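You operate a simulated robot arm through the tools that you are given. There is no shell and no other tool. Be economical: measure what you need, move in short steps, check, and stop when the job is done.

You are at the controls of a simulated two-armed robot. One attempt, no reset.

Task
Put the two shims that the card names into the blue kit tray.
Fine: Hold the blue shim box while you draw the white sliding cover open and while you push it shut; the other shim stays. Keep fingers out from under lids, clips, clamps and jaws. Pinch, break and dent nothing; leave nothing switched on.

It is judged by the outcome, as a careful person would: the job done as asked, and still so three seconds after it is handed in. It fails if anything else is knocked over, pushed out of place, dropped, spilled or broken. A push-on lid holds only when it is set on centred and level and pressed home; a screw cap is set on level and turned clockwise until tight.

Robot
Two 7-joint arms with two-finger parallel grippers on one trunk, on a base that drives. Base frame: it is fixed to the floor where the robot stands at the start and does not move with it; the origin is under the middle of the robot, x ahead of it, y to its left, z up. Readings come in mm, degrees, newtons and seconds.
The left shoulder is at the start at [70, 130, 1215], the right one opposite. With the tool pointing down near the work surface each hand reaches from about 100 to 500 mm from the robot's upright axis, wherever it stands, measured 20 degrees to its own side. Places, roughly: blue kit tray inside [500, -600, 900]; white sliding cover [500, 0, 900]. Payload 1.57 kg a hand.
The tool frame of a hand sits at the grasp point between the pads (the TCP): z along the fingers, y along the line on which they close. The tips reach 30 mm beyond it. The gripper opens to 80 mm. The fingers are 17 mm wide and 12 mm thick; the gripper's body (40 by 82 mm) begins 80 mm behind the TCP.
Orientation is that of the tool frame in the base frame, as a unit quaternion [w, x, y, z]. With the fingers straight down and closing along the base's y, the tool's x points along the base's -x, its y along +y and its z along -z.

Tools
- The arms move only by the tool send_rows. It takes "left_increments", "right_increments" or both (then of equal length, played together; a hand with none holds still); each is a list of rows, each an object of numbers (a shift or turn left out is 0, a gripper value left out holds the last): "tx", "ty", "tz": the shift along the tool's x, y, z in m; "wx", "wy", "wz": the turn, a rotation vector about the tool's x, y, z in degrees. In form: [{"tx": .., "ty": .., "tz": .., "wx": .., "wy": .., "wz": ..}, ...]. A call has 1 to 20 rows; each row shifts and turns the commanded pose from where the row before left it, along the tool's axes as they then stand. "left_claw" and "right_claw" are, for a hand that has rows, the gripper command, from -1 (fully open) to 1 (shut), values between in proportion, set as the call begins (left out, the last holds). Rows are played at 5 a second. More than 50 mm and 8.6 degrees between two rows, or a gripper value outside its range, and nothing of the call is played. Where a pose cannot be reached the arm comes as near as it can. A force on the tool above 50 N (or 10 N above the force at the start of the call, whichever is more), or a blocked arm, ends the call early, and 0.2 s more pass. Each finger travels about 108 mm/s and halts on what it meets, pressing with about 30 N; the grip force reading is that of the motor and also rises with nothing between the fingers. The clock runs only during rows and for 0.2 s after the last one: add rows that do not move to give the fingers time. The reply holds the time, the measured pose of the TCP, the force on the tool along the base axes, the opening and the grip force, in the units named above and with some noise, with the torque about the TCP (base axes, N m) and any sound that the robot's microphone picked up, and new pictures: "show" is both (left out), scene, wrist or none (wrist: the cameras of the hands that moved).
- Cameras (640 x 400 px; columns grow to the right, rows downward): "scene" is now at [119.5, -17.5, 1432.8]; the picture's right is [-0.34, -0.94, 0.00], its down [-0.66, 0.24, -0.72] and it looks along [0.67, -0.24, -0.70] (base axes); focal length 283 px, centre (320, 200). "left" rides on the left gripper at [72, 6, -122] in its tool frame; the picture's right is [-0.09, 1.00, 0.00], its down [-0.84, -0.08, -0.54] and it looks along [-0.54, -0.05, 0.84] (tool axes); focal length 238 px, centre (320, 200). "right" rides on the right gripper at [72, -7, -122] in its tool frame; the picture's right is [0.09, 1.00, 0.00], its down [-0.84, 0.08, -0.54] and it looks along [-0.54, 0.05, 0.84] (tool axes); focal length 238 px, centre (320, 200). There is no depth. A picture from a camera that has moved, and an enlarged one, comes with that camera's place and axes in the base frame and with its lens. The place of the scene camera against the robot may be out by one fixed shift of up to 18 mm in any direction.
- slide_trunk(by): slides the trunk up (or, below 0, down) by that many mm; the arms and the scene camera ride with it, the base frame stays. It gives what a move gives, with no picture.
- steer(legs): drives the robot by 1 to 6 legs, each [ahead, left, turn to the left] in mm, mm and degrees, along the robot's own axes; the way and the turn of a leg run together, so that a leg with both is an arc; at most 1500 mm and 180 degrees a leg. The arms and the cameras ride along, it lands a little off, and it stops where it bumps. It gives what a move gives, and a new picture of the scene camera.
- pan_tilt(pan, tilt): turns the head with the scene camera to pan (to the left, within 86 degrees either way) and tilt (down, from -29 to 69), counted from straight ahead of the robot. It gives what a move gives, and a new picture of the scene camera.
- inspect(camera, box): a new picture of the part [left, top, right, bottom] of that camera's present view, enlarged. It takes no simulated time.
- close_job(): hands the job in; it is judged then, once.

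Go step by step. Nothing tells you exact positions but the pictures and the camera data: compare them with the known pose of the tool, close in by small moves and look again before you grip or let go. The budget is 120 turns and 260 pictures, counting those below and the enlarged ones. Unless the task says otherwise, let go and move clear before handing in.

The tools are called as a command line: name --argument value ..., lists and objects as JSON in quotes. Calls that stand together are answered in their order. send_rows: Moves the arms, as the interface text tells. Its arguments: {"type":"object","properties":{"left_increments":{"type":"array","items":{"type":"object","properties":{"tx":{"type":"number"},"ty":{"type":"number"},"tz":{"type":"number"},"wx":{"type":"number"},"wy":{"type":"number"},"wz":{"type":"number"}}}},"left_claw":{"type":"number"},"right_increments":{"type":"array","items":{"type":"object","properties":{"tx":{"type":"number"},"ty":{"type":"number"},"tz":{"type":"number"},"wx":{"type":"number"},"wy":{"type":"number"},"wz":{"type":"number"}}}},"right_claw":{"type":"number"},"show":{"type":"string","enum":["both","scene","wrist","none"]}},"required":[]} The other tools are called the same way: slide_trunk (by) slides the trunk up or down; steer (legs) drives the base; pan_tilt (pan, tilt) turns the head that bears the scene camera; inspect (camera, box) takes an enlarged picture of a part of a camera's view; close_job () hands the job in.

At the start:

```text
time: 0.0
left_tcp_pos: [378.6, 12.5, 1231.0]
left_tool_rot: [0.002, 0.0, 1.0, 0.0]
left_contact_force: [-0.1, -0.1, 1.1]
left_torque: [0.01, -0.01, -0.02]
left_opening: 79.8
left_gripper_force: 0.1
right_tcp_pos: [273.8, -263.2, 1192.2]
right_tool_rot: [0.001, 0.0, 1.0, 0.0]
right_contact_force: [0.0, -0.6, 1.0]
right_torque: [-0.01, -0.01, 0.02]
right_opening: 80.0
right_gripper_force: 0.1
trunk travel left (down, up): [-853.0, 87.0]
robot x, y, heading: [0.6, -0.8, -0.1]
head pan, tilt: [-19.7, 44.3]
```

scene: 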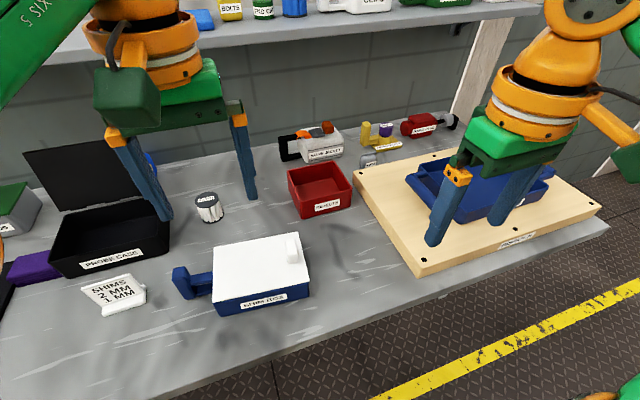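
right: 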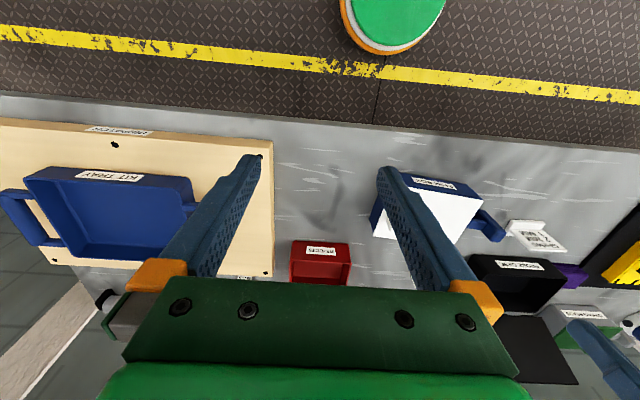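
left: 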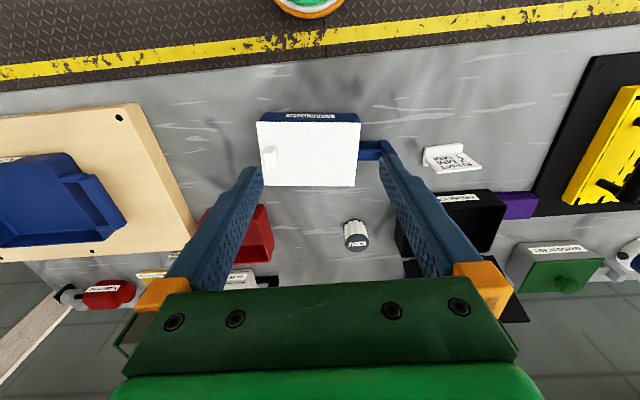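

I see the shim box with a white cover and a blue handle on its left, a card reading something like "SHIMS 2 MM 1 MM", and the blue kit tray on a wooden board to the right. I'll look closer at the card and the box first.

inspect --camera "scene" --box '[70, 220, 330, 330]'

inspect --camera "left" --box '[240, 95, 480, 200]'

```text
2.46 times, centred on (200, 275) of scene
camera zoom: at [119.5, -17.5, 1432.8], right [-0.34, -0.94, 0.0], down [-0.66, 0.24, -0.72], along [0.67, -0.24, -0.7], focal length 698 px, centre (615, 15)
```

zoom: 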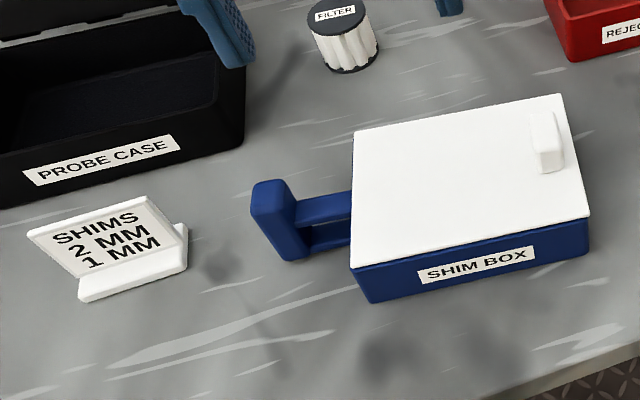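

```text
2.67 times, centred on (360, 148) of left
camera zoom: at [306.4, 19.0, 1352.1], right [0.09, 1.0, 0.0], down [0.84, -0.08, 0.54], along [0.54, -0.05, -0.84], focal length 636 px, centre (213, 340)
```

zoom: 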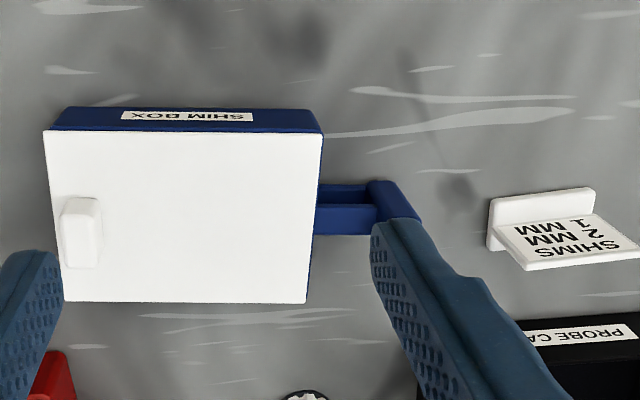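

The card names the 2 mm and 1 mm shims. The box top is near z≈912, x 411–561, y −120…80, with the knob at about (480,−94) and the handle on the +y side. I'll look down in front of the base to see how much room there is to drive forward.

pan_tilt --pan 0 --tilt 69

```text
time: 0.9
left_tcp_pos: [379.0, 11.4, 1229.3]
left_tool_rot: [0.002, 0.0, 1.0, -0.001]
left_contact_force: [-0.2, 0.1, -0.3]
left_torque: [-0.02, 0.0, 0.02]
left_opening: 80.2
left_gripper_force: 0.1
right_tcp_pos: [273.9, -262.2, 1193.4]
right_tool_rot: [0.0, 0.001, 1.0, 0.0]
right_contact_force: [0.3, -0.1, -0.8]
right_torque: [0.0, 0.03, -0.01]
right_opening: 79.9
right_gripper_force: 0.0
trunk travel left (down, up): [-853.0, 87.0]
robot x, y, heading: [1.2, 1.4, 0.3]
head pan, tilt: [0.0, 68.8]
camera scene: at [98.3, 10.0, 1403.0], right [0.0, -1.0, 0.0], down [-0.93, 0.0, -0.36], along [0.36, 0.0, -0.93], focal length 283 px, centre (320, 200)
```

scene: 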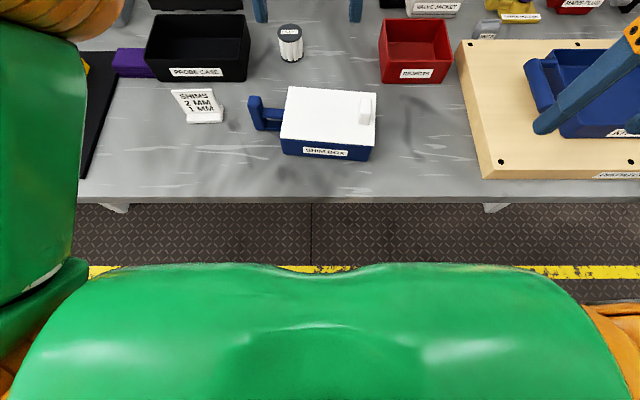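

The table edge is about 310–340 mm ahead, and open floor shows in front. I'll creep forward 50 mm to bring the work inside reach.

steer --legs '[[50, 0, 0]]'

inspect --camera "scene" --box '[230, 60, 400, 170]'

inspect --camera "left" --box '[200, 60, 480, 260]'

inspect --camera "right" --box '[340, 120, 620, 290]'

```text
time: 1.8
left_tcp_pos: [419.2, 11.4, 1233.3]
left_tool_rot: [0.005, 0.0, 1.0, -0.001]
left_contact_force: [-1.5, -0.7, 0.1]
left_torque: [-0.02, -0.06, 0.0]
left_opening: 80.3
left_gripper_force: 0.0
right_tcp_pos: [314.1, -264.2, 1194.3]
right_tool_rot: [0.005, 0.0, 1.0, 0.0]
right_contact_force: [-0.7, 0.6, 1.0]
right_torque: [0.0, -0.07, -0.01]
right_opening: 80.2
right_gripper_force: 0.1
trunk travel left (down, up): [-853.0, 87.0]
robot x, y, heading: [47.6, -2.8, -0.1]
head pan, tilt: [0.0, 68.8]
camera scene: at [137.7, 10.3, 1403.8], right [0.0, -1.0, 0.0], down [-0.93, 0.0, -0.37], along [0.37, 0.0, -0.93], focal length 283 px, centre (320, 200)
```

scene: 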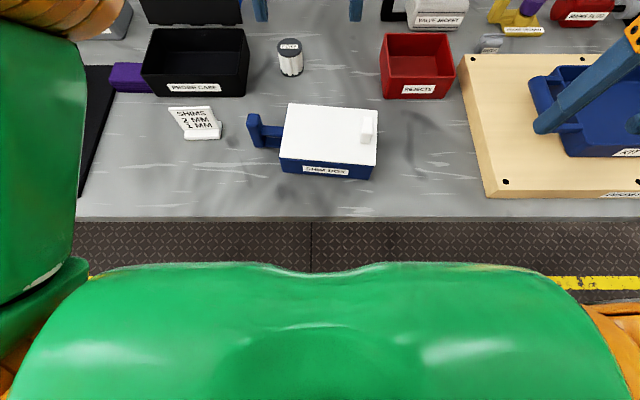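

```text
3.64 times, centred on (315, 115) of scene
camera zoom: at [137.7, 10.3, 1403.8], right [0.0, -1.0, 0.0], down [-0.93, 0.0, -0.37], along [0.37, 0.0, -0.93], focal length 1030 px, centre (338, 509)
```

zoom: 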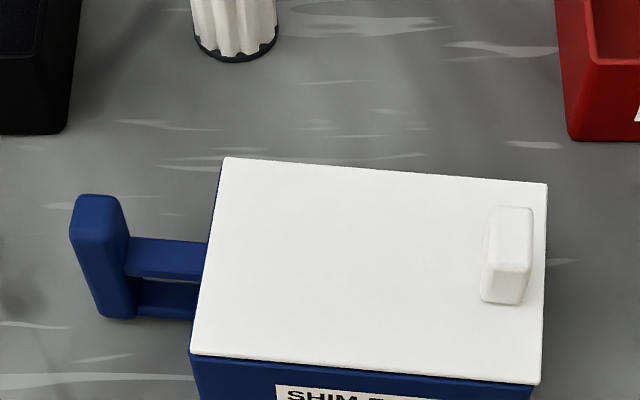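

```text
2.00 times, centred on (340, 160) of left
camera zoom: at [346.1, 19.2, 1354.7], right [0.09, 1.0, 0.0], down [0.83, -0.08, 0.55], along [0.55, -0.05, -0.83], focal length 477 px, centre (280, 280)
```

zoom: 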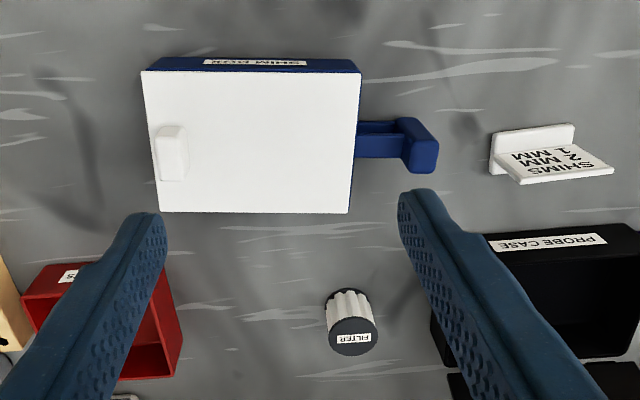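

```text
2.29 times, centred on (480, 205) of right
camera zoom: at [241.8, -269.3, 1316.5], right [-0.09, 1.0, 0.0], down [0.83, 0.08, 0.55], along [0.55, 0.05, -0.84], focal length 545 px, centre (-46, 189)
```

zoom: 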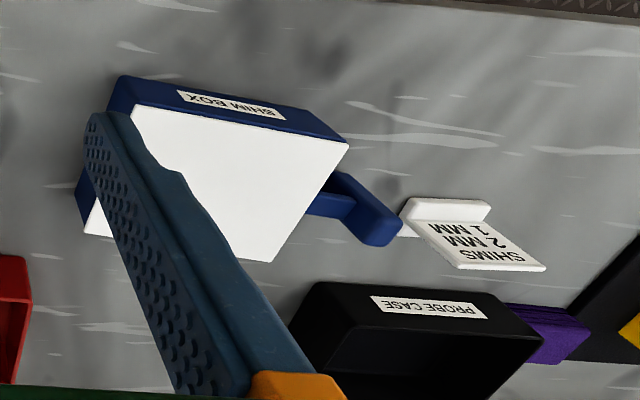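

The handle is a vertical D with an upright post near (485,130), with its top at about z 945. I'll bring the left hand above it, turned so the fingers close along x.

send_rows --left_increments '[{"tx": -0.0165, "ty": 0.03, "tz": 0.035}, {"tx": -0.0165, "ty": 0.03, "tz": 0.035}, {"tx": -0.0165, "ty": 0.03, "tz": 0.035}, {"tx": -0.0165, "ty": 0.03, "tz": 0.035}, {"wz": 8.18}, {"wz": 8.18}, {"wz": 8.18}, {"wz": 8.18}, {"wz": 8.18}, {"wz": 8.18}, {"wz": 8.18}, {"wz": 8.18}, {"wz": 8.18}, {"wz": 8.18}, {"wz": 8.18}, {}]' --left_claw -1

```text
time: 5.2
left_tcp_pos: [330.4, 56.6, 1107.9]
left_tool_rot: [0.002, 0.707, 0.707, 0.001]
left_contact_force: [0.1, -0.5, -0.4]
left_torque: [-0.02, -0.02, 0.05]
left_opening: 80.3
left_gripper_force: 0.1
left hand out of reach, approached as far as the arm can: row 8, 9, 10, 11, 12, 13, 14, 15
right_tcp_pos: [323.5, -262.3, 1193.2]
right_tool_rot: [-0.001, 0.001, 1.0, 0.0]
right_contact_force: [0.1, -0.5, 0.3]
right_torque: [-0.01, 0.03, -0.01]
right_opening: 79.9
right_gripper_force: 0.0
trunk travel left (down, up): [-853.0, 87.0]
robot x, y, heading: [50.6, -3.9, -0.0]
head pan, tilt: [0.0, 68.8]
camera scene: at [147.9, 10.8, 1403.0], right [0.0, -1.0, 0.0], down [-0.93, 0.0, -0.36], along [0.36, 0.0, -0.93], focal length 283 px, centre (320, 200)
camera left: at [336.3, 129.4, 1230.9], right [1.0, -0.09, 0.0], down [-0.08, -0.84, 0.54], along [-0.05, -0.54, -0.84], focal length 238 px, centre (320, 200)
```

scene: 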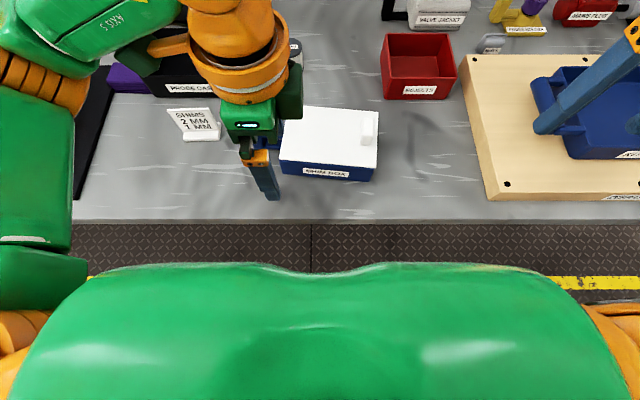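
left: 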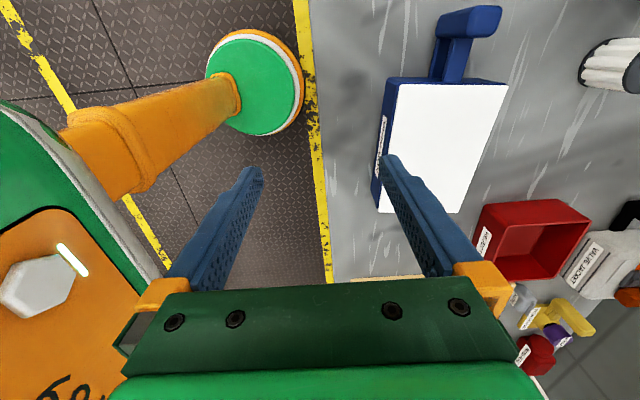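

The base pad is small and the table is open underneath, so there is room. The reach ran out with the hand turned, so I'll drive 100 mm further forward.

steer --legs '[[100, 0, 0]]'

```text
time: 6.3
left_tcp_pos: [424.1, 55.7, 1110.0]
left_tool_rot: [0.004, 0.707, 0.707, 0.003]
left_contact_force: [0.6, 0.0, -0.4]
left_torque: [-0.02, -0.03, -0.01]
left_opening: 80.0
left_gripper_force: 0.1
right_tcp_pos: [415.0, -263.4, 1193.8]
right_tool_rot: [0.003, 0.002, 1.0, -0.001]
right_contact_force: [-0.4, 0.0, -0.6]
right_torque: [0.02, -0.05, -0.02]
right_opening: 80.1
right_gripper_force: 0.1
trunk travel left (down, up): [-853.0, 87.0]
robot x, y, heading: [147.5, 0.5, 0.0]
head pan, tilt: [0.0, 68.8]
camera scene: at [239.8, 10.0, 1403.5], right [0.0, -1.0, 0.0], down [-0.93, 0.0, -0.37], along [0.37, 0.0, -0.93], focal length 283 px, centre (320, 200)
```

scene: 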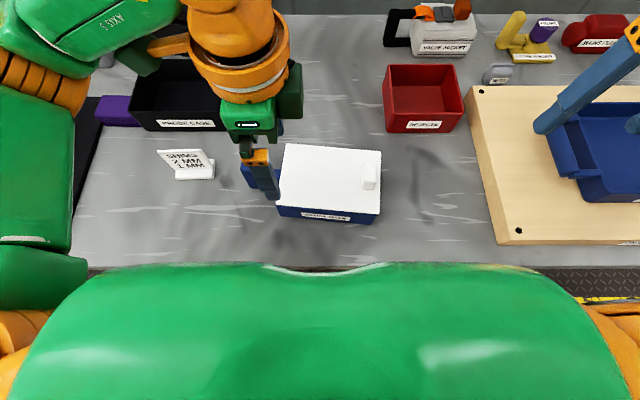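

Now the left hand goes above the post.

send_rows --left_increments '[{"tx": 0.035, "ty": 0.03, "tz": 0.01}, {"tx": 0.04, "ty": 0.03, "tz": 0.02}, {}, {}]'

inspect --camera "left" --box '[200, 60, 440, 260]'

```text
refused: row 2 steps farther than a row can; nothing moved
```

```text
2.00 times, centred on (320, 160) of left
camera zoom: at [429.4, 128.3, 1232.4], right [1.0, -0.09, 0.01], down [-0.08, -0.84, 0.54], along [-0.04, -0.54, -0.84], focal length 477 px, centre (320, 280)
```

zoom: 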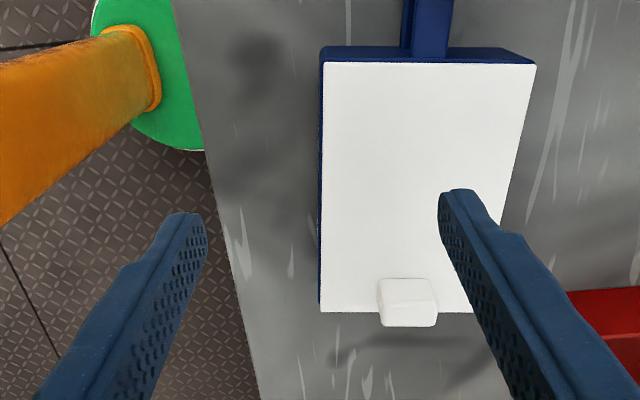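

The box is yawed about −5.4°. I'll move the left hand over the post in smaller steps.

send_rows --left_increments '[{"tx": 0.025, "ty": 0.026, "tz": 0.01}, {"tx": 0.025, "ty": 0.026, "tz": 0.01}, {"tx": 0.026, "ty": 0.026, "tz": 0.01, "wz": 5.4}, {}, {}]'

```text
time: 7.5
left_tcp_pos: [401.1, 86.0, 1081.3]
left_tool_rot: [0.002, 0.739, 0.674, 0.002]
left_contact_force: [-0.7, 0.2, -0.5]
left_torque: [-0.02, -0.01, -0.01]
left_opening: 79.7
left_gripper_force: 0.1
left hand out of reach, approached as far as the arm can: row 1, 2, 3
right_tcp_pos: [420.4, -263.1, 1191.7]
right_tool_rot: [0.0, 0.002, 1.0, 0.0]
right_contact_force: [0.2, -0.2, -0.4]
right_torque: [-0.04, -0.01, 0.0]
right_opening: 80.0
right_gripper_force: 0.2
trunk travel left (down, up): [-853.0, 87.0]
robot x, y, heading: [147.0, 0.7, -0.2]
head pan, tilt: [0.0, 68.8]
camera scene: at [245.7, 10.0, 1403.0], right [0.0, -1.0, 0.0], down [-0.93, 0.0, -0.36], along [0.36, 0.0, -0.93], focal length 283 px, centre (320, 200)
camera left: at [414.6, 157.3, 1204.9], right [0.98, -0.18, 0.01], down [-0.16, -0.83, 0.54], along [-0.1, -0.53, -0.84], focal length 238 px, centre (320, 200)
```

scene: 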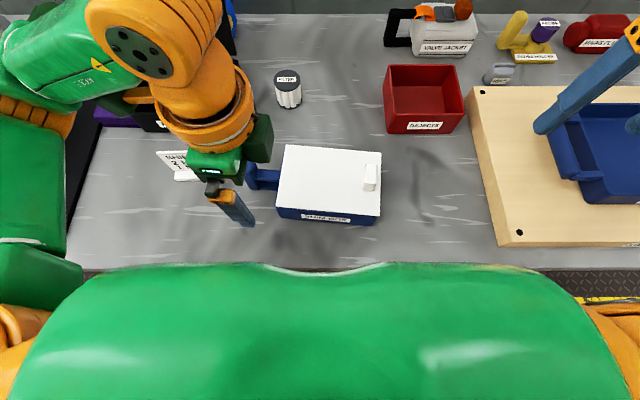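
left: 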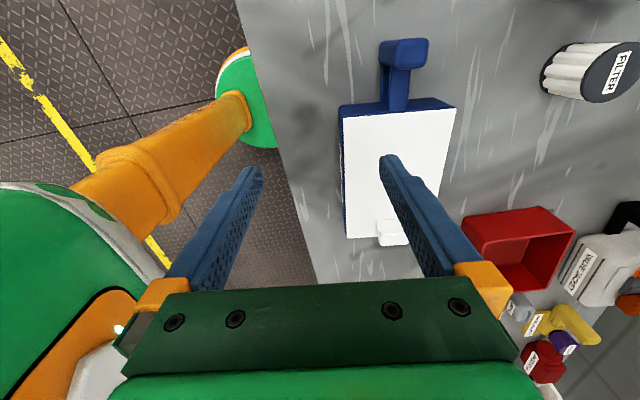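

That wrist turn limits the reach. I'll swing the hand 180° the other way, with its camera on the box side.

send_rows --left_increments '[{"wz": -8.5, "tz": -0.003}, {"wz": -8.5, "tz": -0.003}, {"wz": -8.5, "tz": -0.003}, {"wz": -8.5, "tz": -0.003}, {"wz": -8.5, "tz": -0.003}, {"wz": -8.5, "tz": -0.003}, {"wz": -8.5, "tz": -0.003}, {"wz": -8.5, "tz": -0.003}, {"wz": -8.5, "tz": -0.003}, {"wz": -8.5, "tz": -0.003}, {"wz": -8.5}, {"wz": -8.5}, {"wz": -8.5}, {"wz": -8.5}, {"wz": -8.5}, {"wz": -8.5}, {"wz": -8.5}, {"wz": -8.5}, {"wz": -8.5}, {"wz": -8.5}]' --show "none"

```text
time: 11.7
left_tcp_pos: [403.7, 87.1, 1114.4]
left_tool_rot: [0.001, -0.607, 0.794, -0.002]
left_contact_force: [0.1, -0.9, 0.3]
left_torque: [-0.04, 0.0, -0.01]
left_opening: 80.3
left_gripper_force: 0.2
right_tcp_pos: [420.9, -262.6, 1192.9]
right_tool_rot: [0.0, 0.002, 1.0, -0.001]
right_contact_force: [1.3, -0.4, 0.3]
right_torque: [-0.01, 0.0, 0.01]
right_opening: 80.3
right_gripper_force: 0.0
trunk travel left (down, up): [-853.0, 87.0]
robot x, y, heading: [145.4, -0.1, -0.2]
head pan, tilt: [0.0, 68.8]
```

send_rows --left_increments '[{"wz": -4.9}, {"wz": -4.9}, {"tx": -0.017, "ty": -0.03, "tz": 0.01}, {"tx": -0.017, "ty": -0.03, "tz": 0.01}, {"tx": -0.017, "ty": -0.031, "tz": 0.01}, {}, {}]'

```text
time: 13.3
left_tcp_pos: [497.3, 128.2, 1083.5]
left_tool_rot: [0.001, -0.672, 0.741, -0.001]
left_contact_force: [-0.4, 1.2, 0.1]
left_torque: [-0.02, -0.01, 0.01]
left_opening: 80.2
left_gripper_force: 0.0
right_tcp_pos: [419.7, -263.3, 1193.5]
right_tool_rot: [0.0, 0.002, 1.0, -0.001]
right_contact_force: [-0.7, 0.3, 1.0]
right_torque: [0.02, -0.02, 0.01]
right_opening: 80.4
right_gripper_force: 0.0
trunk travel left (down, up): [-853.0, 87.0]
robot x, y, heading: [148.2, -1.8, 0.2]
head pan, tilt: [0.0, 68.8]
camera scene: at [245.8, 10.0, 1403.0], right [0.0, -1.0, 0.0], down [-0.93, 0.0, -0.36], along [0.36, 0.0, -0.93], focal length 283 px, centre (320, 200)
camera left: at [482.5, 58.1, 1207.0], right [-0.98, 0.19, 0.0], down [0.16, 0.83, 0.54], along [0.11, 0.53, -0.84], focal length 238 px, centre (320, 200)
```

scene: 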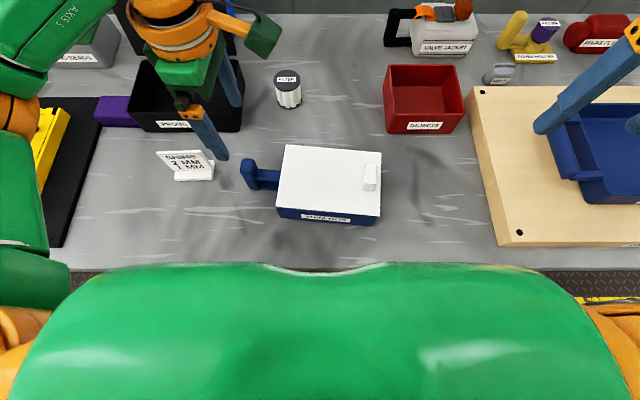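
left: 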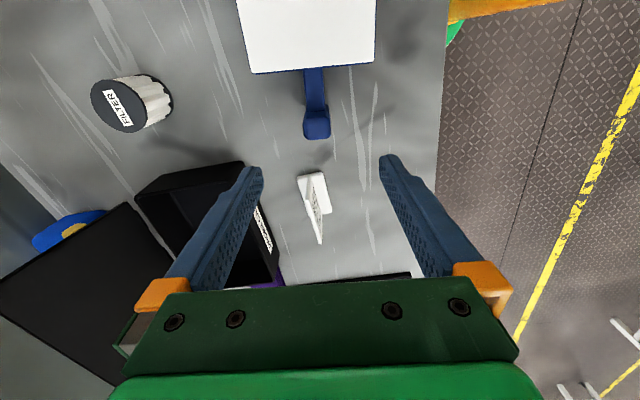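

inspect --camera "left" --box '[220, 0, 420, 160]'

inspect --camera "scene" --box '[220, 120, 400, 235]'

```text
2.50 times, centred on (320, 80) of left
camera zoom: at [482.5, 58.1, 1207.0], right [-0.98, 0.19, 0.0], down [0.16, 0.83, 0.54], along [0.11, 0.53, -0.84], focal length 596 px, centre (320, 500)
```

zoom: 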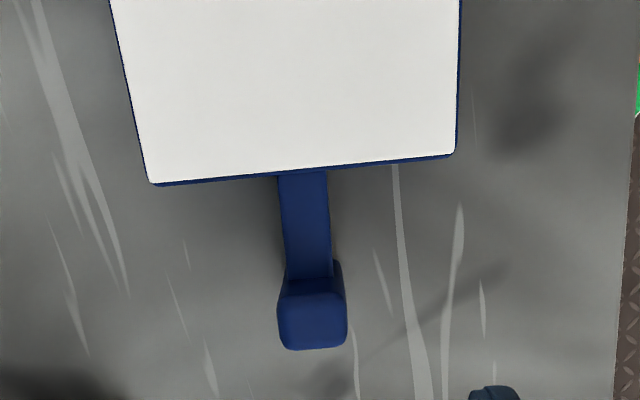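

```text
3.48 times, centred on (310, 178) of scene
camera zoom: at [245.8, 10.0, 1403.0], right [0.0, -1.0, 0.0], down [-0.93, 0.0, -0.36], along [0.36, 0.0, -0.93], focal length 986 px, centre (355, 278)
```

zoom: 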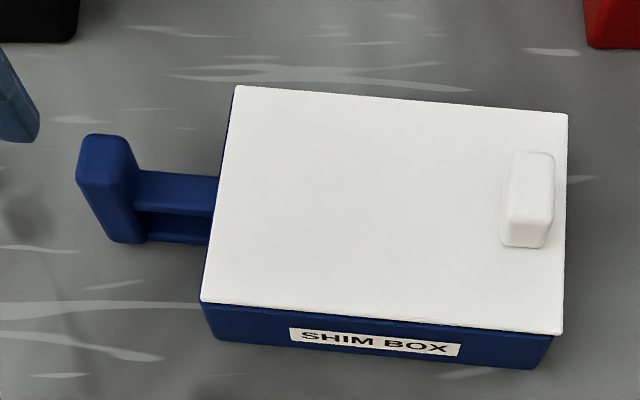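

The post is at about (502,132), its top at z≈937, and it is about 30 mm wide. I'll descend to just above it and check.

send_rows --left_increments '[{"tx": -0.0044, "ty": -0.0046, "tz": 0.03}, {"tz": 0.035}, {"tz": 0.035}, {}, {}]'

```text
time: 14.5
left_tcp_pos: [504.0, 131.9, 982.4]
left_tool_rot: [0.001, -0.672, 0.741, -0.001]
left_contact_force: [0.3, 0.4, 0.7]
left_torque: [0.01, 0.02, 0.0]
left_opening: 79.8
left_gripper_force: 0.0
right_tcp_pos: [420.3, -263.7, 1190.8]
right_tool_rot: [0.0, 0.002, 1.0, -0.001]
right_contact_force: [-0.1, -0.3, 0.3]
right_torque: [0.03, -0.02, 0.0]
right_opening: 80.1
right_gripper_force: 0.0
trunk travel left (down, up): [-853.0, 87.0]
robot x, y, heading: [147.3, 4.6, -0.3]
head pan, tilt: [0.0, 68.8]
camera scene: at [246.0, 10.0, 1403.0], right [0.0, -1.0, 0.0], down [-0.93, 0.0, -0.36], along [0.36, 0.0, -0.93], focal length 283 px, centre (320, 200)
camera left: at [488.9, 62.2, 1105.2], right [-0.98, 0.19, 0.0], down [0.16, 0.83, 0.54], along [0.11, 0.53, -0.84], focal length 238 px, centre (320, 200)
```

scene: 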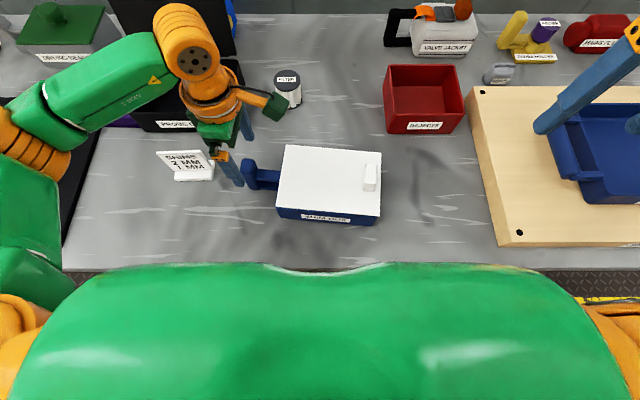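
left: 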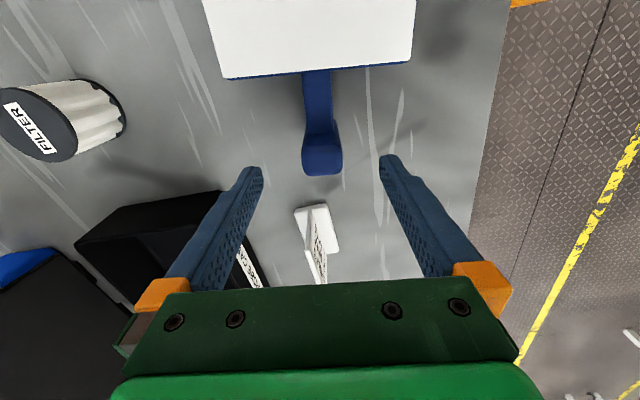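

Aligned with the post. I'll descend to the grip height, then close.

send_rows --left_increments '[{"tz": 0.03}, {"tz": 0.033}, {}, {}]' --show "wrist"

```text
time: 15.5
left_tcp_pos: [504.8, 132.8, 922.7]
left_tool_rot: [0.001, -0.671, 0.741, -0.002]
left_contact_force: [0.3, 0.0, -0.2]
left_torque: [-0.02, 0.0, -0.01]
left_opening: 80.1
left_gripper_force: 0.1
right_tcp_pos: [421.1, -263.1, 1192.1]
right_tool_rot: [0.0, 0.002, 1.0, 0.0]
right_contact_force: [0.7, 0.6, 0.2]
right_torque: [-0.01, 0.01, 0.03]
right_opening: 80.0
right_gripper_force: 0.0
trunk travel left (down, up): [-853.0, 87.0]
robot x, y, heading: [145.2, -0.7, -0.2]
head pan, tilt: [0.0, 68.8]
camera left: at [490.6, 64.0, 1045.2], right [-0.98, 0.19, 0.0], down [0.16, 0.83, 0.54], along [0.11, 0.53, -0.84], focal length 238 px, centre (320, 200)
```

left: 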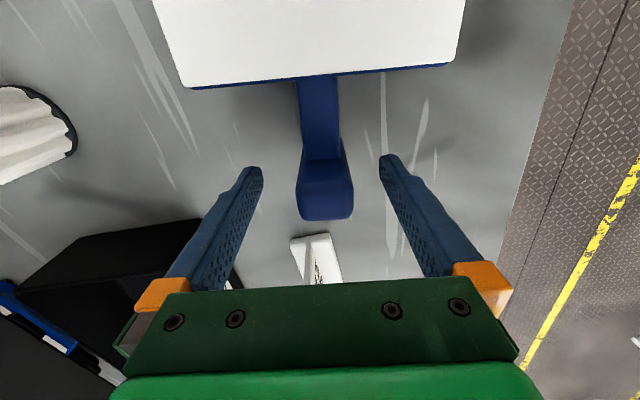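

send_rows --left_increments '[{"tx": 0.004, "ty": 0.003, "tz": 0.006}, {}]' --show "wrist"

send_rows --left_increments '[{}, {}, {}, {}]' --left_claw 1

```text
time: 16.1
left_tcp_pos: [502.0, 129.7, 916.0]
left_tool_rot: [0.001, -0.672, 0.741, -0.001]
left_contact_force: [-0.1, 0.3, -1.0]
left_torque: [-0.03, -0.02, 0.02]
left_opening: 79.9
left_gripper_force: 0.1
right_tcp_pos: [420.1, -262.3, 1192.5]
right_tool_rot: [0.0, 0.002, 1.0, 0.0]
right_contact_force: [0.0, -0.8, 0.2]
right_torque: [0.0, 0.0, 0.0]
right_opening: 80.0
right_gripper_force: 0.1
trunk travel left (down, up): [-853.0, 87.0]
robot x, y, heading: [146.8, -1.0, -0.2]
head pan, tilt: [0.0, 68.8]
camera left: at [487.6, 60.0, 1038.9], right [-0.98, 0.19, 0.0], down [0.16, 0.83, 0.54], along [0.11, 0.53, -0.84], focal length 238 px, centre (320, 200)
```

left: 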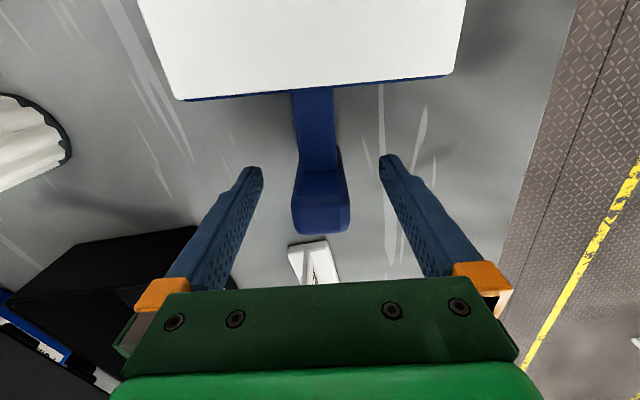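

```text
time: 17.1
left_tcp_pos: [500.7, 131.1, 916.2]
left_tool_rot: [0.001, -0.672, 0.741, -0.001]
left_contact_force: [-1.6, -0.5, 0.5]
left_torque: [-0.1, 0.35, -0.2]
left_opening: 31.9
left_gripper_force: 30.1
right_tcp_pos: [419.6, -264.1, 1192.6]
right_tool_rot: [0.0, 0.002, 1.0, 0.0]
right_contact_force: [-0.4, -0.3, 0.0]
right_torque: [0.0, 0.02, -0.01]
right_opening: 79.9
right_gripper_force: 0.0
trunk travel left (down, up): [-853.0, 87.0]
robot x, y, heading: [147.0, -2.5, -0.0]
head pan, tilt: [0.0, 68.8]
camera scene: at [245.9, 10.1, 1403.0], right [0.0, -1.0, 0.0], down [-0.93, 0.0, -0.36], along [0.36, 0.0, -0.93], focal length 283 px, centre (320, 200)
camera left: at [487.5, 60.1, 1039.0], right [-0.98, 0.19, 0.0], down [0.16, 0.83, 0.54], along [0.11, 0.53, -0.84], focal length 238 px, centre (320, 200)
```

scene: 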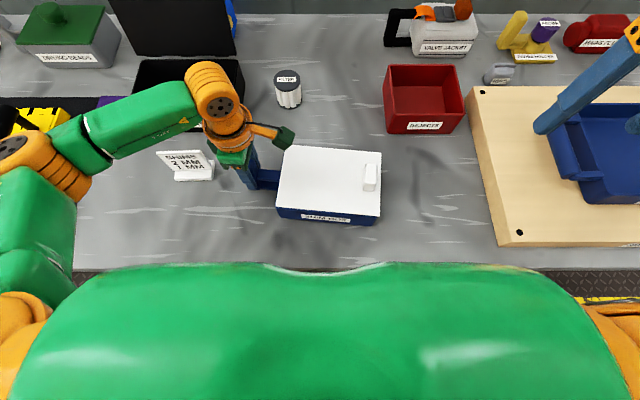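
left: 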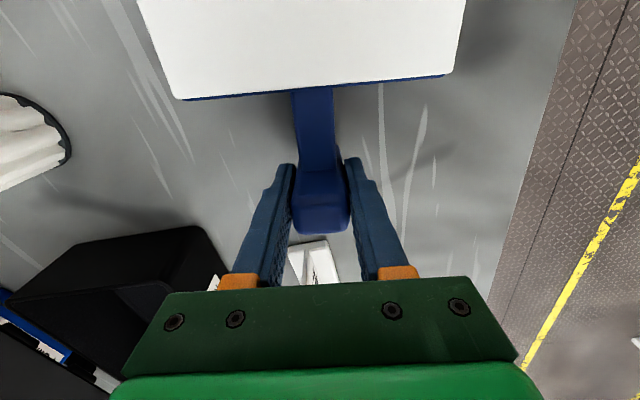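

The box handle is held, with an opening of 31.9. Now the right hand goes above the knob with the same −5.4° yaw.

send_rows --right_increments '[{"tx": -0.011, "ty": 0.029, "tz": 0.022}, {"tx": -0.011, "ty": 0.029, "tz": 0.022}, {"tx": -0.011, "ty": 0.029, "tz": 0.022}, {"tx": -0.01, "ty": 0.028, "tz": 0.022}, {"tx": -0.01, "ty": 0.028, "tz": 0.022}, {"tx": -0.01, "ty": 0.028, "tz": 0.022}, {"wz": 5.4}, {}, {}]' --right_claw -1

```text
time: 19.1
left_tcp_pos: [502.2, 130.7, 916.1]
left_tool_rot: [0.002, -0.672, 0.741, -0.001]
left_contact_force: [0.5, 1.3, 2.4]
left_torque: [-0.02, 0.44, -0.08]
left_opening: 31.9
left_gripper_force: 30.4
right_tcp_pos: [479.5, -99.6, 1063.5]
right_tool_rot: [0.001, 0.049, 0.999, 0.0]
right_contact_force: [0.9, 0.4, 1.3]
right_torque: [-0.01, 0.01, 0.0]
right_opening: 80.1
right_gripper_force: 0.0
right hand out of reach, approached as far as the arm can: row 6
trunk travel left (down, up): [-853.0, 87.0]
robot x, y, heading: [146.9, -1.3, -0.1]
head pan, tilt: [0.0, 68.8]
camera scene: at [246.1, 10.3, 1403.0], right [0.0, -1.0, 0.0], down [-0.93, 0.0, -0.36], along [0.36, 0.0, -0.93], focal length 283 px, centre (320, 200)
camera right: at [408.2, -98.5, 1185.5], right [0.01, 1.0, 0.0], down [0.84, -0.01, 0.54], along [0.54, 0.0, -0.84], focal length 238 px, centre (320, 200)
```

scene: 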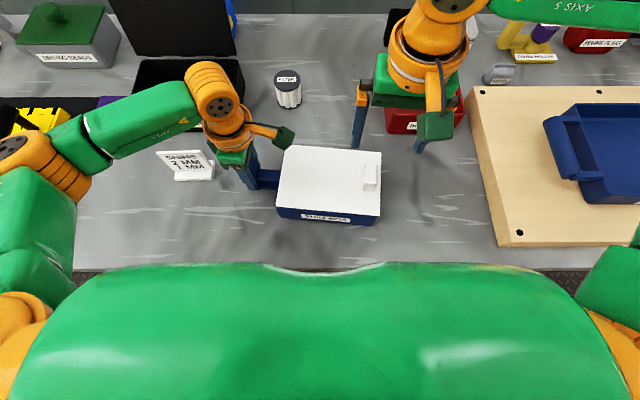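
right: 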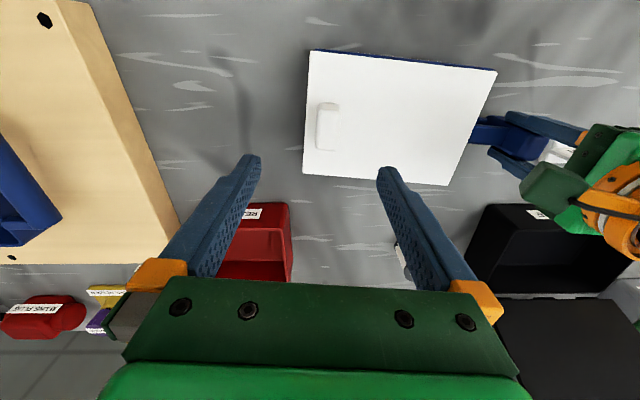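

The knob is at about (478,−90). I'll go lower and over it, then check.

send_rows --right_increments '[{"ty": 0.0, "tz": 0.035}, {"ty": 0.009, "tz": 0.03}, {}, {}]' --show "wrist"

inspect --camera "right" --box '[220, 20, 480, 200]'

```text
time: 20.1
left_tcp_pos: [503.2, 130.5, 916.8]
left_tool_rot: [0.001, -0.672, 0.741, -0.001]
left_contact_force: [0.3, 2.2, 3.7]
left_torque: [0.11, 0.46, -0.12]
left_opening: 31.7
left_gripper_force: 29.9
right_tcp_pos: [475.1, -108.7, 1003.6]
right_tool_rot: [0.001, 0.048, 0.999, 0.001]
right_contact_force: [0.1, 0.4, 0.2]
right_torque: [0.03, -0.03, -0.04]
right_opening: 79.9
right_gripper_force: 0.0
right hand out of reach, approached as far as the arm can: row 1, 2
trunk travel left (down, up): [-853.0, 87.0]
robot x, y, heading: [147.4, 1.9, -0.3]
head pan, tilt: [0.0, 68.8]
camera right: at [403.0, -109.6, 1126.7], right [0.01, 1.0, 0.0], down [0.84, -0.01, 0.54], along [0.54, 0.0, -0.84], focal length 238 px, centre (320, 200)
```

right: 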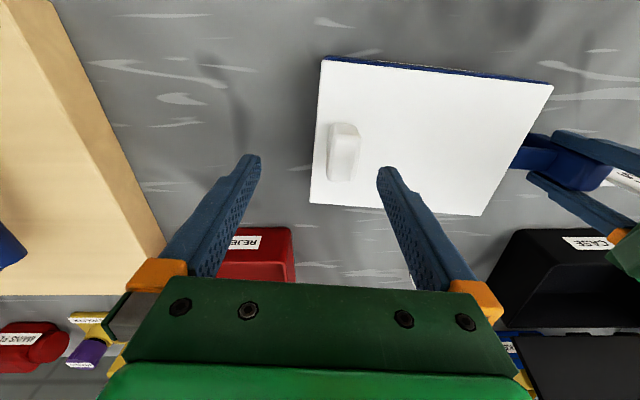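

```text
2.22 times, centred on (350, 110) of right
camera zoom: at [403.0, -109.6, 1126.7], right [0.01, 1.0, 0.0], down [0.84, -0.01, 0.54], along [0.54, 0.0, -0.84], focal length 530 px, centre (253, 400)
```

zoom: 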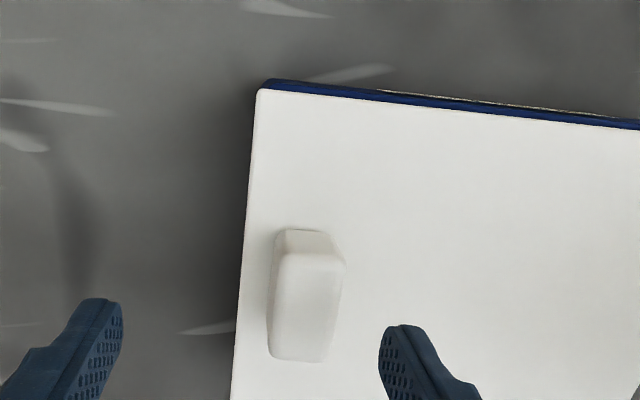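

The right arm is at a limit across the body. I'll test whether that eases at a different distance, staying safely above the cover.

send_rows --right_increments '[{"tx": -0.03}, {"ty": 0.02}, {"ty": 0.01}, {}]' --show "none"

send_rows --right_increments '[{"tz": -0.04}, {"wz": 6}, {"wz": 6}, {"tz": 0.03}, {}]' --show "none"

```text
time: 21.1
left_tcp_pos: [501.1, 130.1, 916.2]
left_tool_rot: [0.001, -0.672, 0.741, -0.001]
left_contact_force: [-0.4, 0.8, 3.9]
left_torque: [0.11, 0.46, -0.06]
left_opening: 31.6
left_gripper_force: 30.3
right_tcp_pos: [490.5, -113.3, 1016.8]
right_tool_rot: [0.001, 0.049, 0.999, 0.001]
right_contact_force: [0.0, -0.9, 0.1]
right_torque: [0.0, -0.01, 0.02]
right_opening: 80.1
right_gripper_force: 0.0
right hand out of reach, approached as far as the arm can: row 1, 2, 3
trunk travel left (down, up): [-853.0, 87.0]
robot x, y, heading: [148.5, -0.1, -0.3]
head pan, tilt: [0.0, 68.8]
```

```text
time: 22.3
left_tcp_pos: [501.2, 130.7, 915.4]
left_tool_rot: [0.001, -0.671, 0.741, -0.002]
left_contact_force: [0.4, 1.7, 2.1]
left_torque: [0.07, 0.49, -0.13]
left_opening: 31.9
left_gripper_force: 29.8
right_tcp_pos: [489.3, -111.1, 1025.2]
right_tool_rot: [0.0, 0.153, 0.988, 0.0]
right_contact_force: [-0.6, 1.2, 0.4]
right_torque: [0.01, 0.02, -0.01]
right_opening: 79.9
right_gripper_force: 0.0
trunk travel left (down, up): [-853.0, 87.0]
robot x, y, heading: [146.6, 0.2, 0.1]
head pan, tilt: [0.0, 68.8]
```

send_rows --right_increments '[{"wz": 8}, {"ty": 0.01}, {"ty": 0.01}, {"tz": 0.02}, {"tz": 0.01}, {}]' --show "scene"

```text
time: 23.7
left_tcp_pos: [502.3, 130.5, 916.4]
left_tool_rot: [0.002, -0.671, 0.741, -0.002]
left_contact_force: [-0.5, 0.2, 2.1]
left_torque: [-0.01, 0.43, -0.06]
left_opening: 32.0
left_gripper_force: 30.1
right_tcp_pos: [488.7, -117.7, 999.1]
right_tool_rot: [0.0, 0.223, 0.975, 0.001]
right_contact_force: [-0.7, 0.8, -0.1]
right_torque: [0.02, -0.02, -0.01]
right_opening: 79.9
right_gripper_force: 0.0
right hand out of reach, approached as far as the arm can: row 2, 3, 4
trunk travel left (down, up): [-853.0, 87.0]
robot x, y, heading: [147.7, 2.5, -0.2]
head pan, tilt: [0.0, 68.8]
camera scene: at [246.0, 10.3, 1403.0], right [0.0, -1.0, 0.0], down [-0.93, 0.0, -0.36], along [0.36, 0.0, -0.93], focal length 283 px, centre (320, 200)
```

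scene: 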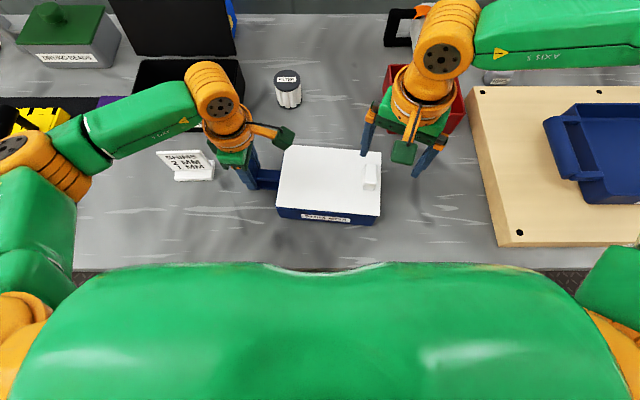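

The limit is one of bearing, about 20° to the arm's own side, so I need to stand nearer and centred on the box. I'll release the handle, raise both hands, and drive forward and slightly left.

send_rows --left_increments '[{}, {}, {}, {"tz": -0.04}, {"tz": -0.045}, {"tz": -0.045}, {"ty": 0.03}, {"ty": 0.03}]' --left_claw -1 --right_increments '[{"tz": -0.03}, {"tz": -0.03}, {"wz": -8}, {"wz": -6}, {"wz": -6}, {"tx": 0.03}, {"tx": 0.03}, {}]' --show "scene"

steer --legs '[[70, 22, 0]]'

```text
time: 25.5
left_tcp_pos: [439.2, 131.7, 1044.4]
left_tool_rot: [0.002, -0.671, 0.741, -0.002]
left_contact_force: [0.4, 0.8, 0.8]
left_torque: [0.0, -0.06, 0.06]
left_opening: 80.0
left_gripper_force: 0.1
right_tcp_pos: [428.0, -108.0, 1059.5]
right_tool_rot: [0.001, 0.048, 0.999, 0.0]
right_contact_force: [0.3, -0.1, 0.2]
right_torque: [0.03, 0.0, 0.01]
right_opening: 80.1
right_gripper_force: 0.0
trunk travel left (down, up): [-853.0, 87.0]
robot x, y, heading: [147.3, -1.7, -0.2]
head pan, tilt: [0.0, 68.8]
camera scene: at [245.4, 10.6, 1403.0], right [0.0, -1.0, 0.0], down [-0.93, 0.0, -0.36], along [0.36, 0.0, -0.93], focal length 283 px, centre (320, 200)
```

scene: 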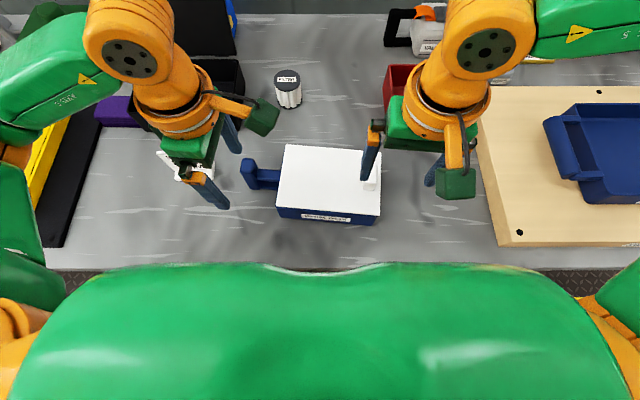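

```text
time: 26.6
left_tcp_pos: [504.3, 153.6, 1046.2]
left_tool_rot: [0.004, -0.672, 0.74, -0.003]
left_contact_force: [-0.4, -1.2, 0.0]
left_torque: [0.02, -0.03, 0.01]
left_opening: 80.0
left_gripper_force: 0.0
right_tcp_pos: [493.0, -89.3, 1060.4]
right_tool_rot: [0.004, 0.049, 0.999, 0.002]
right_contact_force: [0.4, -0.5, -0.4]
right_torque: [0.0, -0.03, 0.01]
right_opening: 80.1
right_gripper_force: 0.2
trunk travel left (down, up): [-853.0, 87.0]
robot x, y, heading: [221.5, 27.0, -0.4]
head pan, tilt: [0.0, 68.8]
camera scene: at [308.9, 29.7, 1403.6], right [0.0, -1.0, 0.0], down [-0.93, 0.0, -0.37], along [0.37, 0.0, -0.93], focal length 283 px, centre (320, 200)
```

scene: 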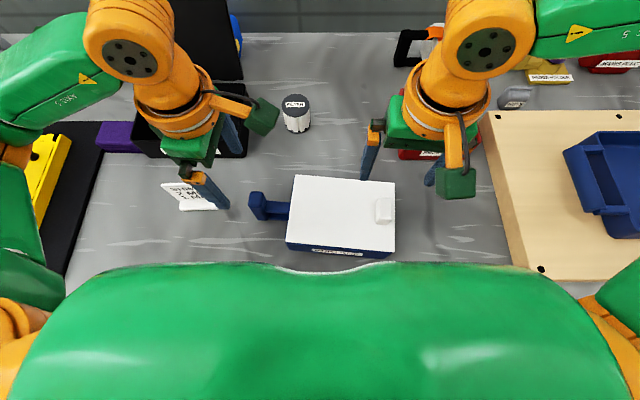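

The robot is repositioned and the box is unmoved. Both hands now go back above their grip points.

send_rows --left_increments '[{"tx": 0.0116, "tz": 0.035}, {"tx": 0.0116, "ty": 0.001, "tz": 0.038}, {}, {}]' --right_increments '[{"tx": 0.0075, "tz": 0.03}, {"tx": 0.0075, "tz": 0.03}, {}, {}]' --show "both"

```text
time: 27.6
left_tcp_pos: [510.6, 130.2, 972.0]
left_tool_rot: [0.001, -0.672, 0.741, -0.001]
left_contact_force: [0.1, 0.1, -0.2]
left_torque: [-0.01, 0.02, -0.01]
left_opening: 80.1
left_gripper_force: 0.0
right_tcp_pos: [486.4, -84.7, 1000.7]
right_tool_rot: [0.001, 0.05, 0.999, 0.0]
right_contact_force: [-0.1, 1.3, 0.2]
right_torque: [-0.02, 0.0, 0.02]
right_opening: 80.1
right_gripper_force: 0.0
trunk travel left (down, up): [-853.0, 87.0]
robot x, y, heading: [221.6, 23.9, 0.0]
head pan, tilt: [0.0, 68.8]
camera scene: at [316.9, 32.5, 1403.0], right [0.0, -1.0, 0.0], down [-0.93, 0.0, -0.36], along [0.36, 0.0, -0.93], focal length 283 px, centre (320, 200)
camera right: at [414.8, -84.5, 1121.7], right [0.01, 1.0, 0.0], down [0.84, 0.0, 0.54], along [0.54, 0.0, -0.84], focal length 238 px, centre (320, 200)
camera left: at [496.5, 60.0, 1095.6], right [-0.98, 0.19, 0.0], down [0.16, 0.83, 0.54], along [0.11, 0.53, -0.84], focal length 238 px, centre (320, 200)
```

scene: 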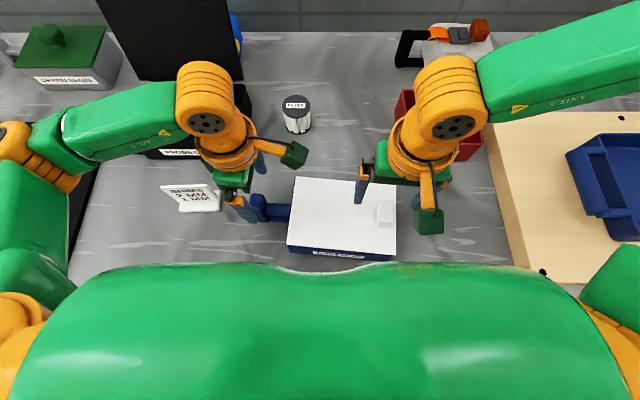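
right: 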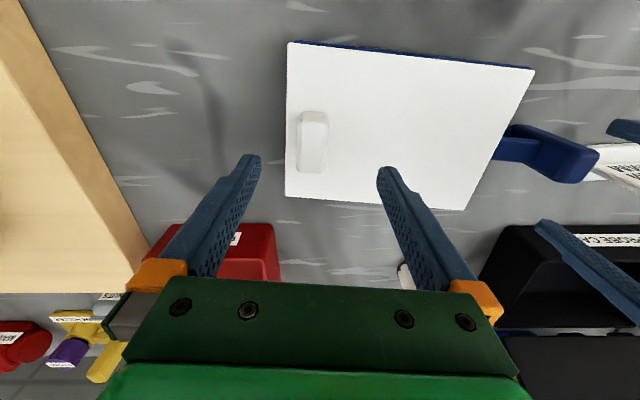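
left: 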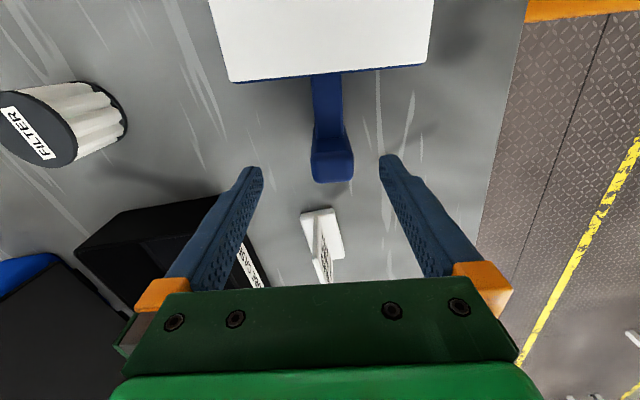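

Both points are reachable now. I'll regrip the handle with the left, and centre the right over the knob.

send_rows --left_increments '[{"tx": 0.0006, "ty": 0.0093}, {"tz": 0.028}, {"tz": 0.028}, {}]' --right_increments '[{"tx": 0.0064, "ty": -0.0071}, {"tz": 0.02}, {"tz": 0.012}, {}]' --show "wrist"

inspect --camera "right" --box '[220, 50, 460, 200]'

```text
time: 28.6
left_tcp_pos: [499.2, 130.9, 916.5]
left_tool_rot: [0.002, -0.672, 0.741, -0.001]
left_contact_force: [0.5, 0.3, 0.0]
left_torque: [-0.07, 0.02, -0.05]
left_opening: 80.2
left_gripper_force: 0.1
right_tcp_pos: [476.8, -93.0, 966.5]
right_tool_rot: [0.0, 0.05, 0.999, 0.0]
right_contact_force: [0.2, 0.3, -0.4]
right_torque: [0.0, 0.03, 0.01]
right_opening: 80.0
right_gripper_force: 0.1
trunk travel left (down, up): [-853.0, 87.0]
robot x, y, heading: [219.9, 21.3, 0.1]
head pan, tilt: [0.0, 68.8]
camera right: at [405.3, -91.8, 1089.5], right [0.0, 1.0, 0.0], down [0.84, 0.0, 0.54], along [0.54, 0.0, -0.84], focal length 238 px, centre (320, 200)
camera left: at [485.2, 61.2, 1039.0], right [-0.98, 0.19, 0.0], down [0.16, 0.83, 0.54], along [0.11, 0.53, -0.84], focal length 238 px, centre (320, 200)
```

right: 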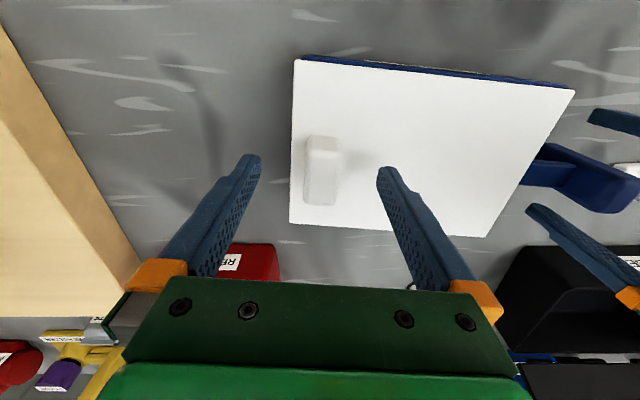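
left: 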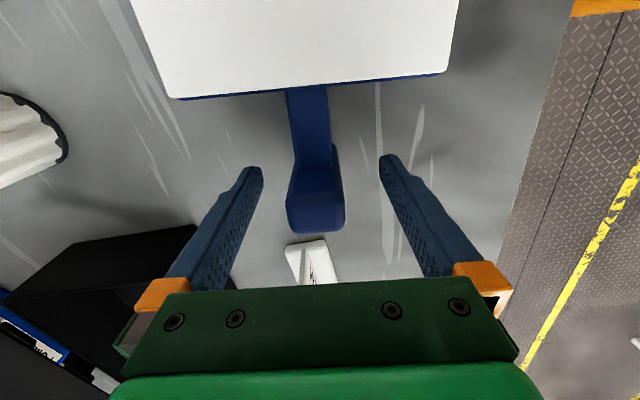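

```text
2.67 times, centred on (340, 125) of right
camera zoom: at [405.3, -91.8, 1089.5], right [0.0, 1.0, 0.0], down [0.84, 0.0, 0.54], along [0.54, 0.0, -0.84], focal length 636 px, centre (267, 400)
```

zoom: 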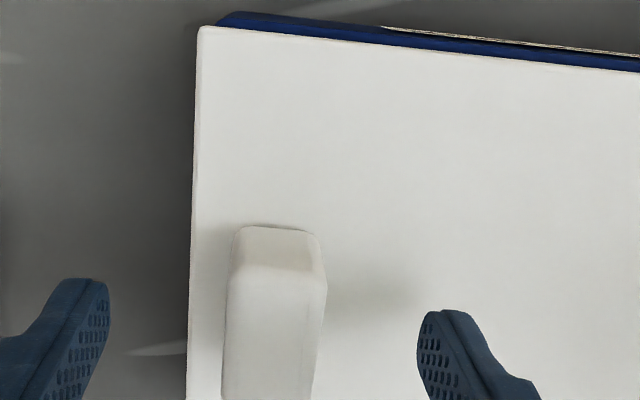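

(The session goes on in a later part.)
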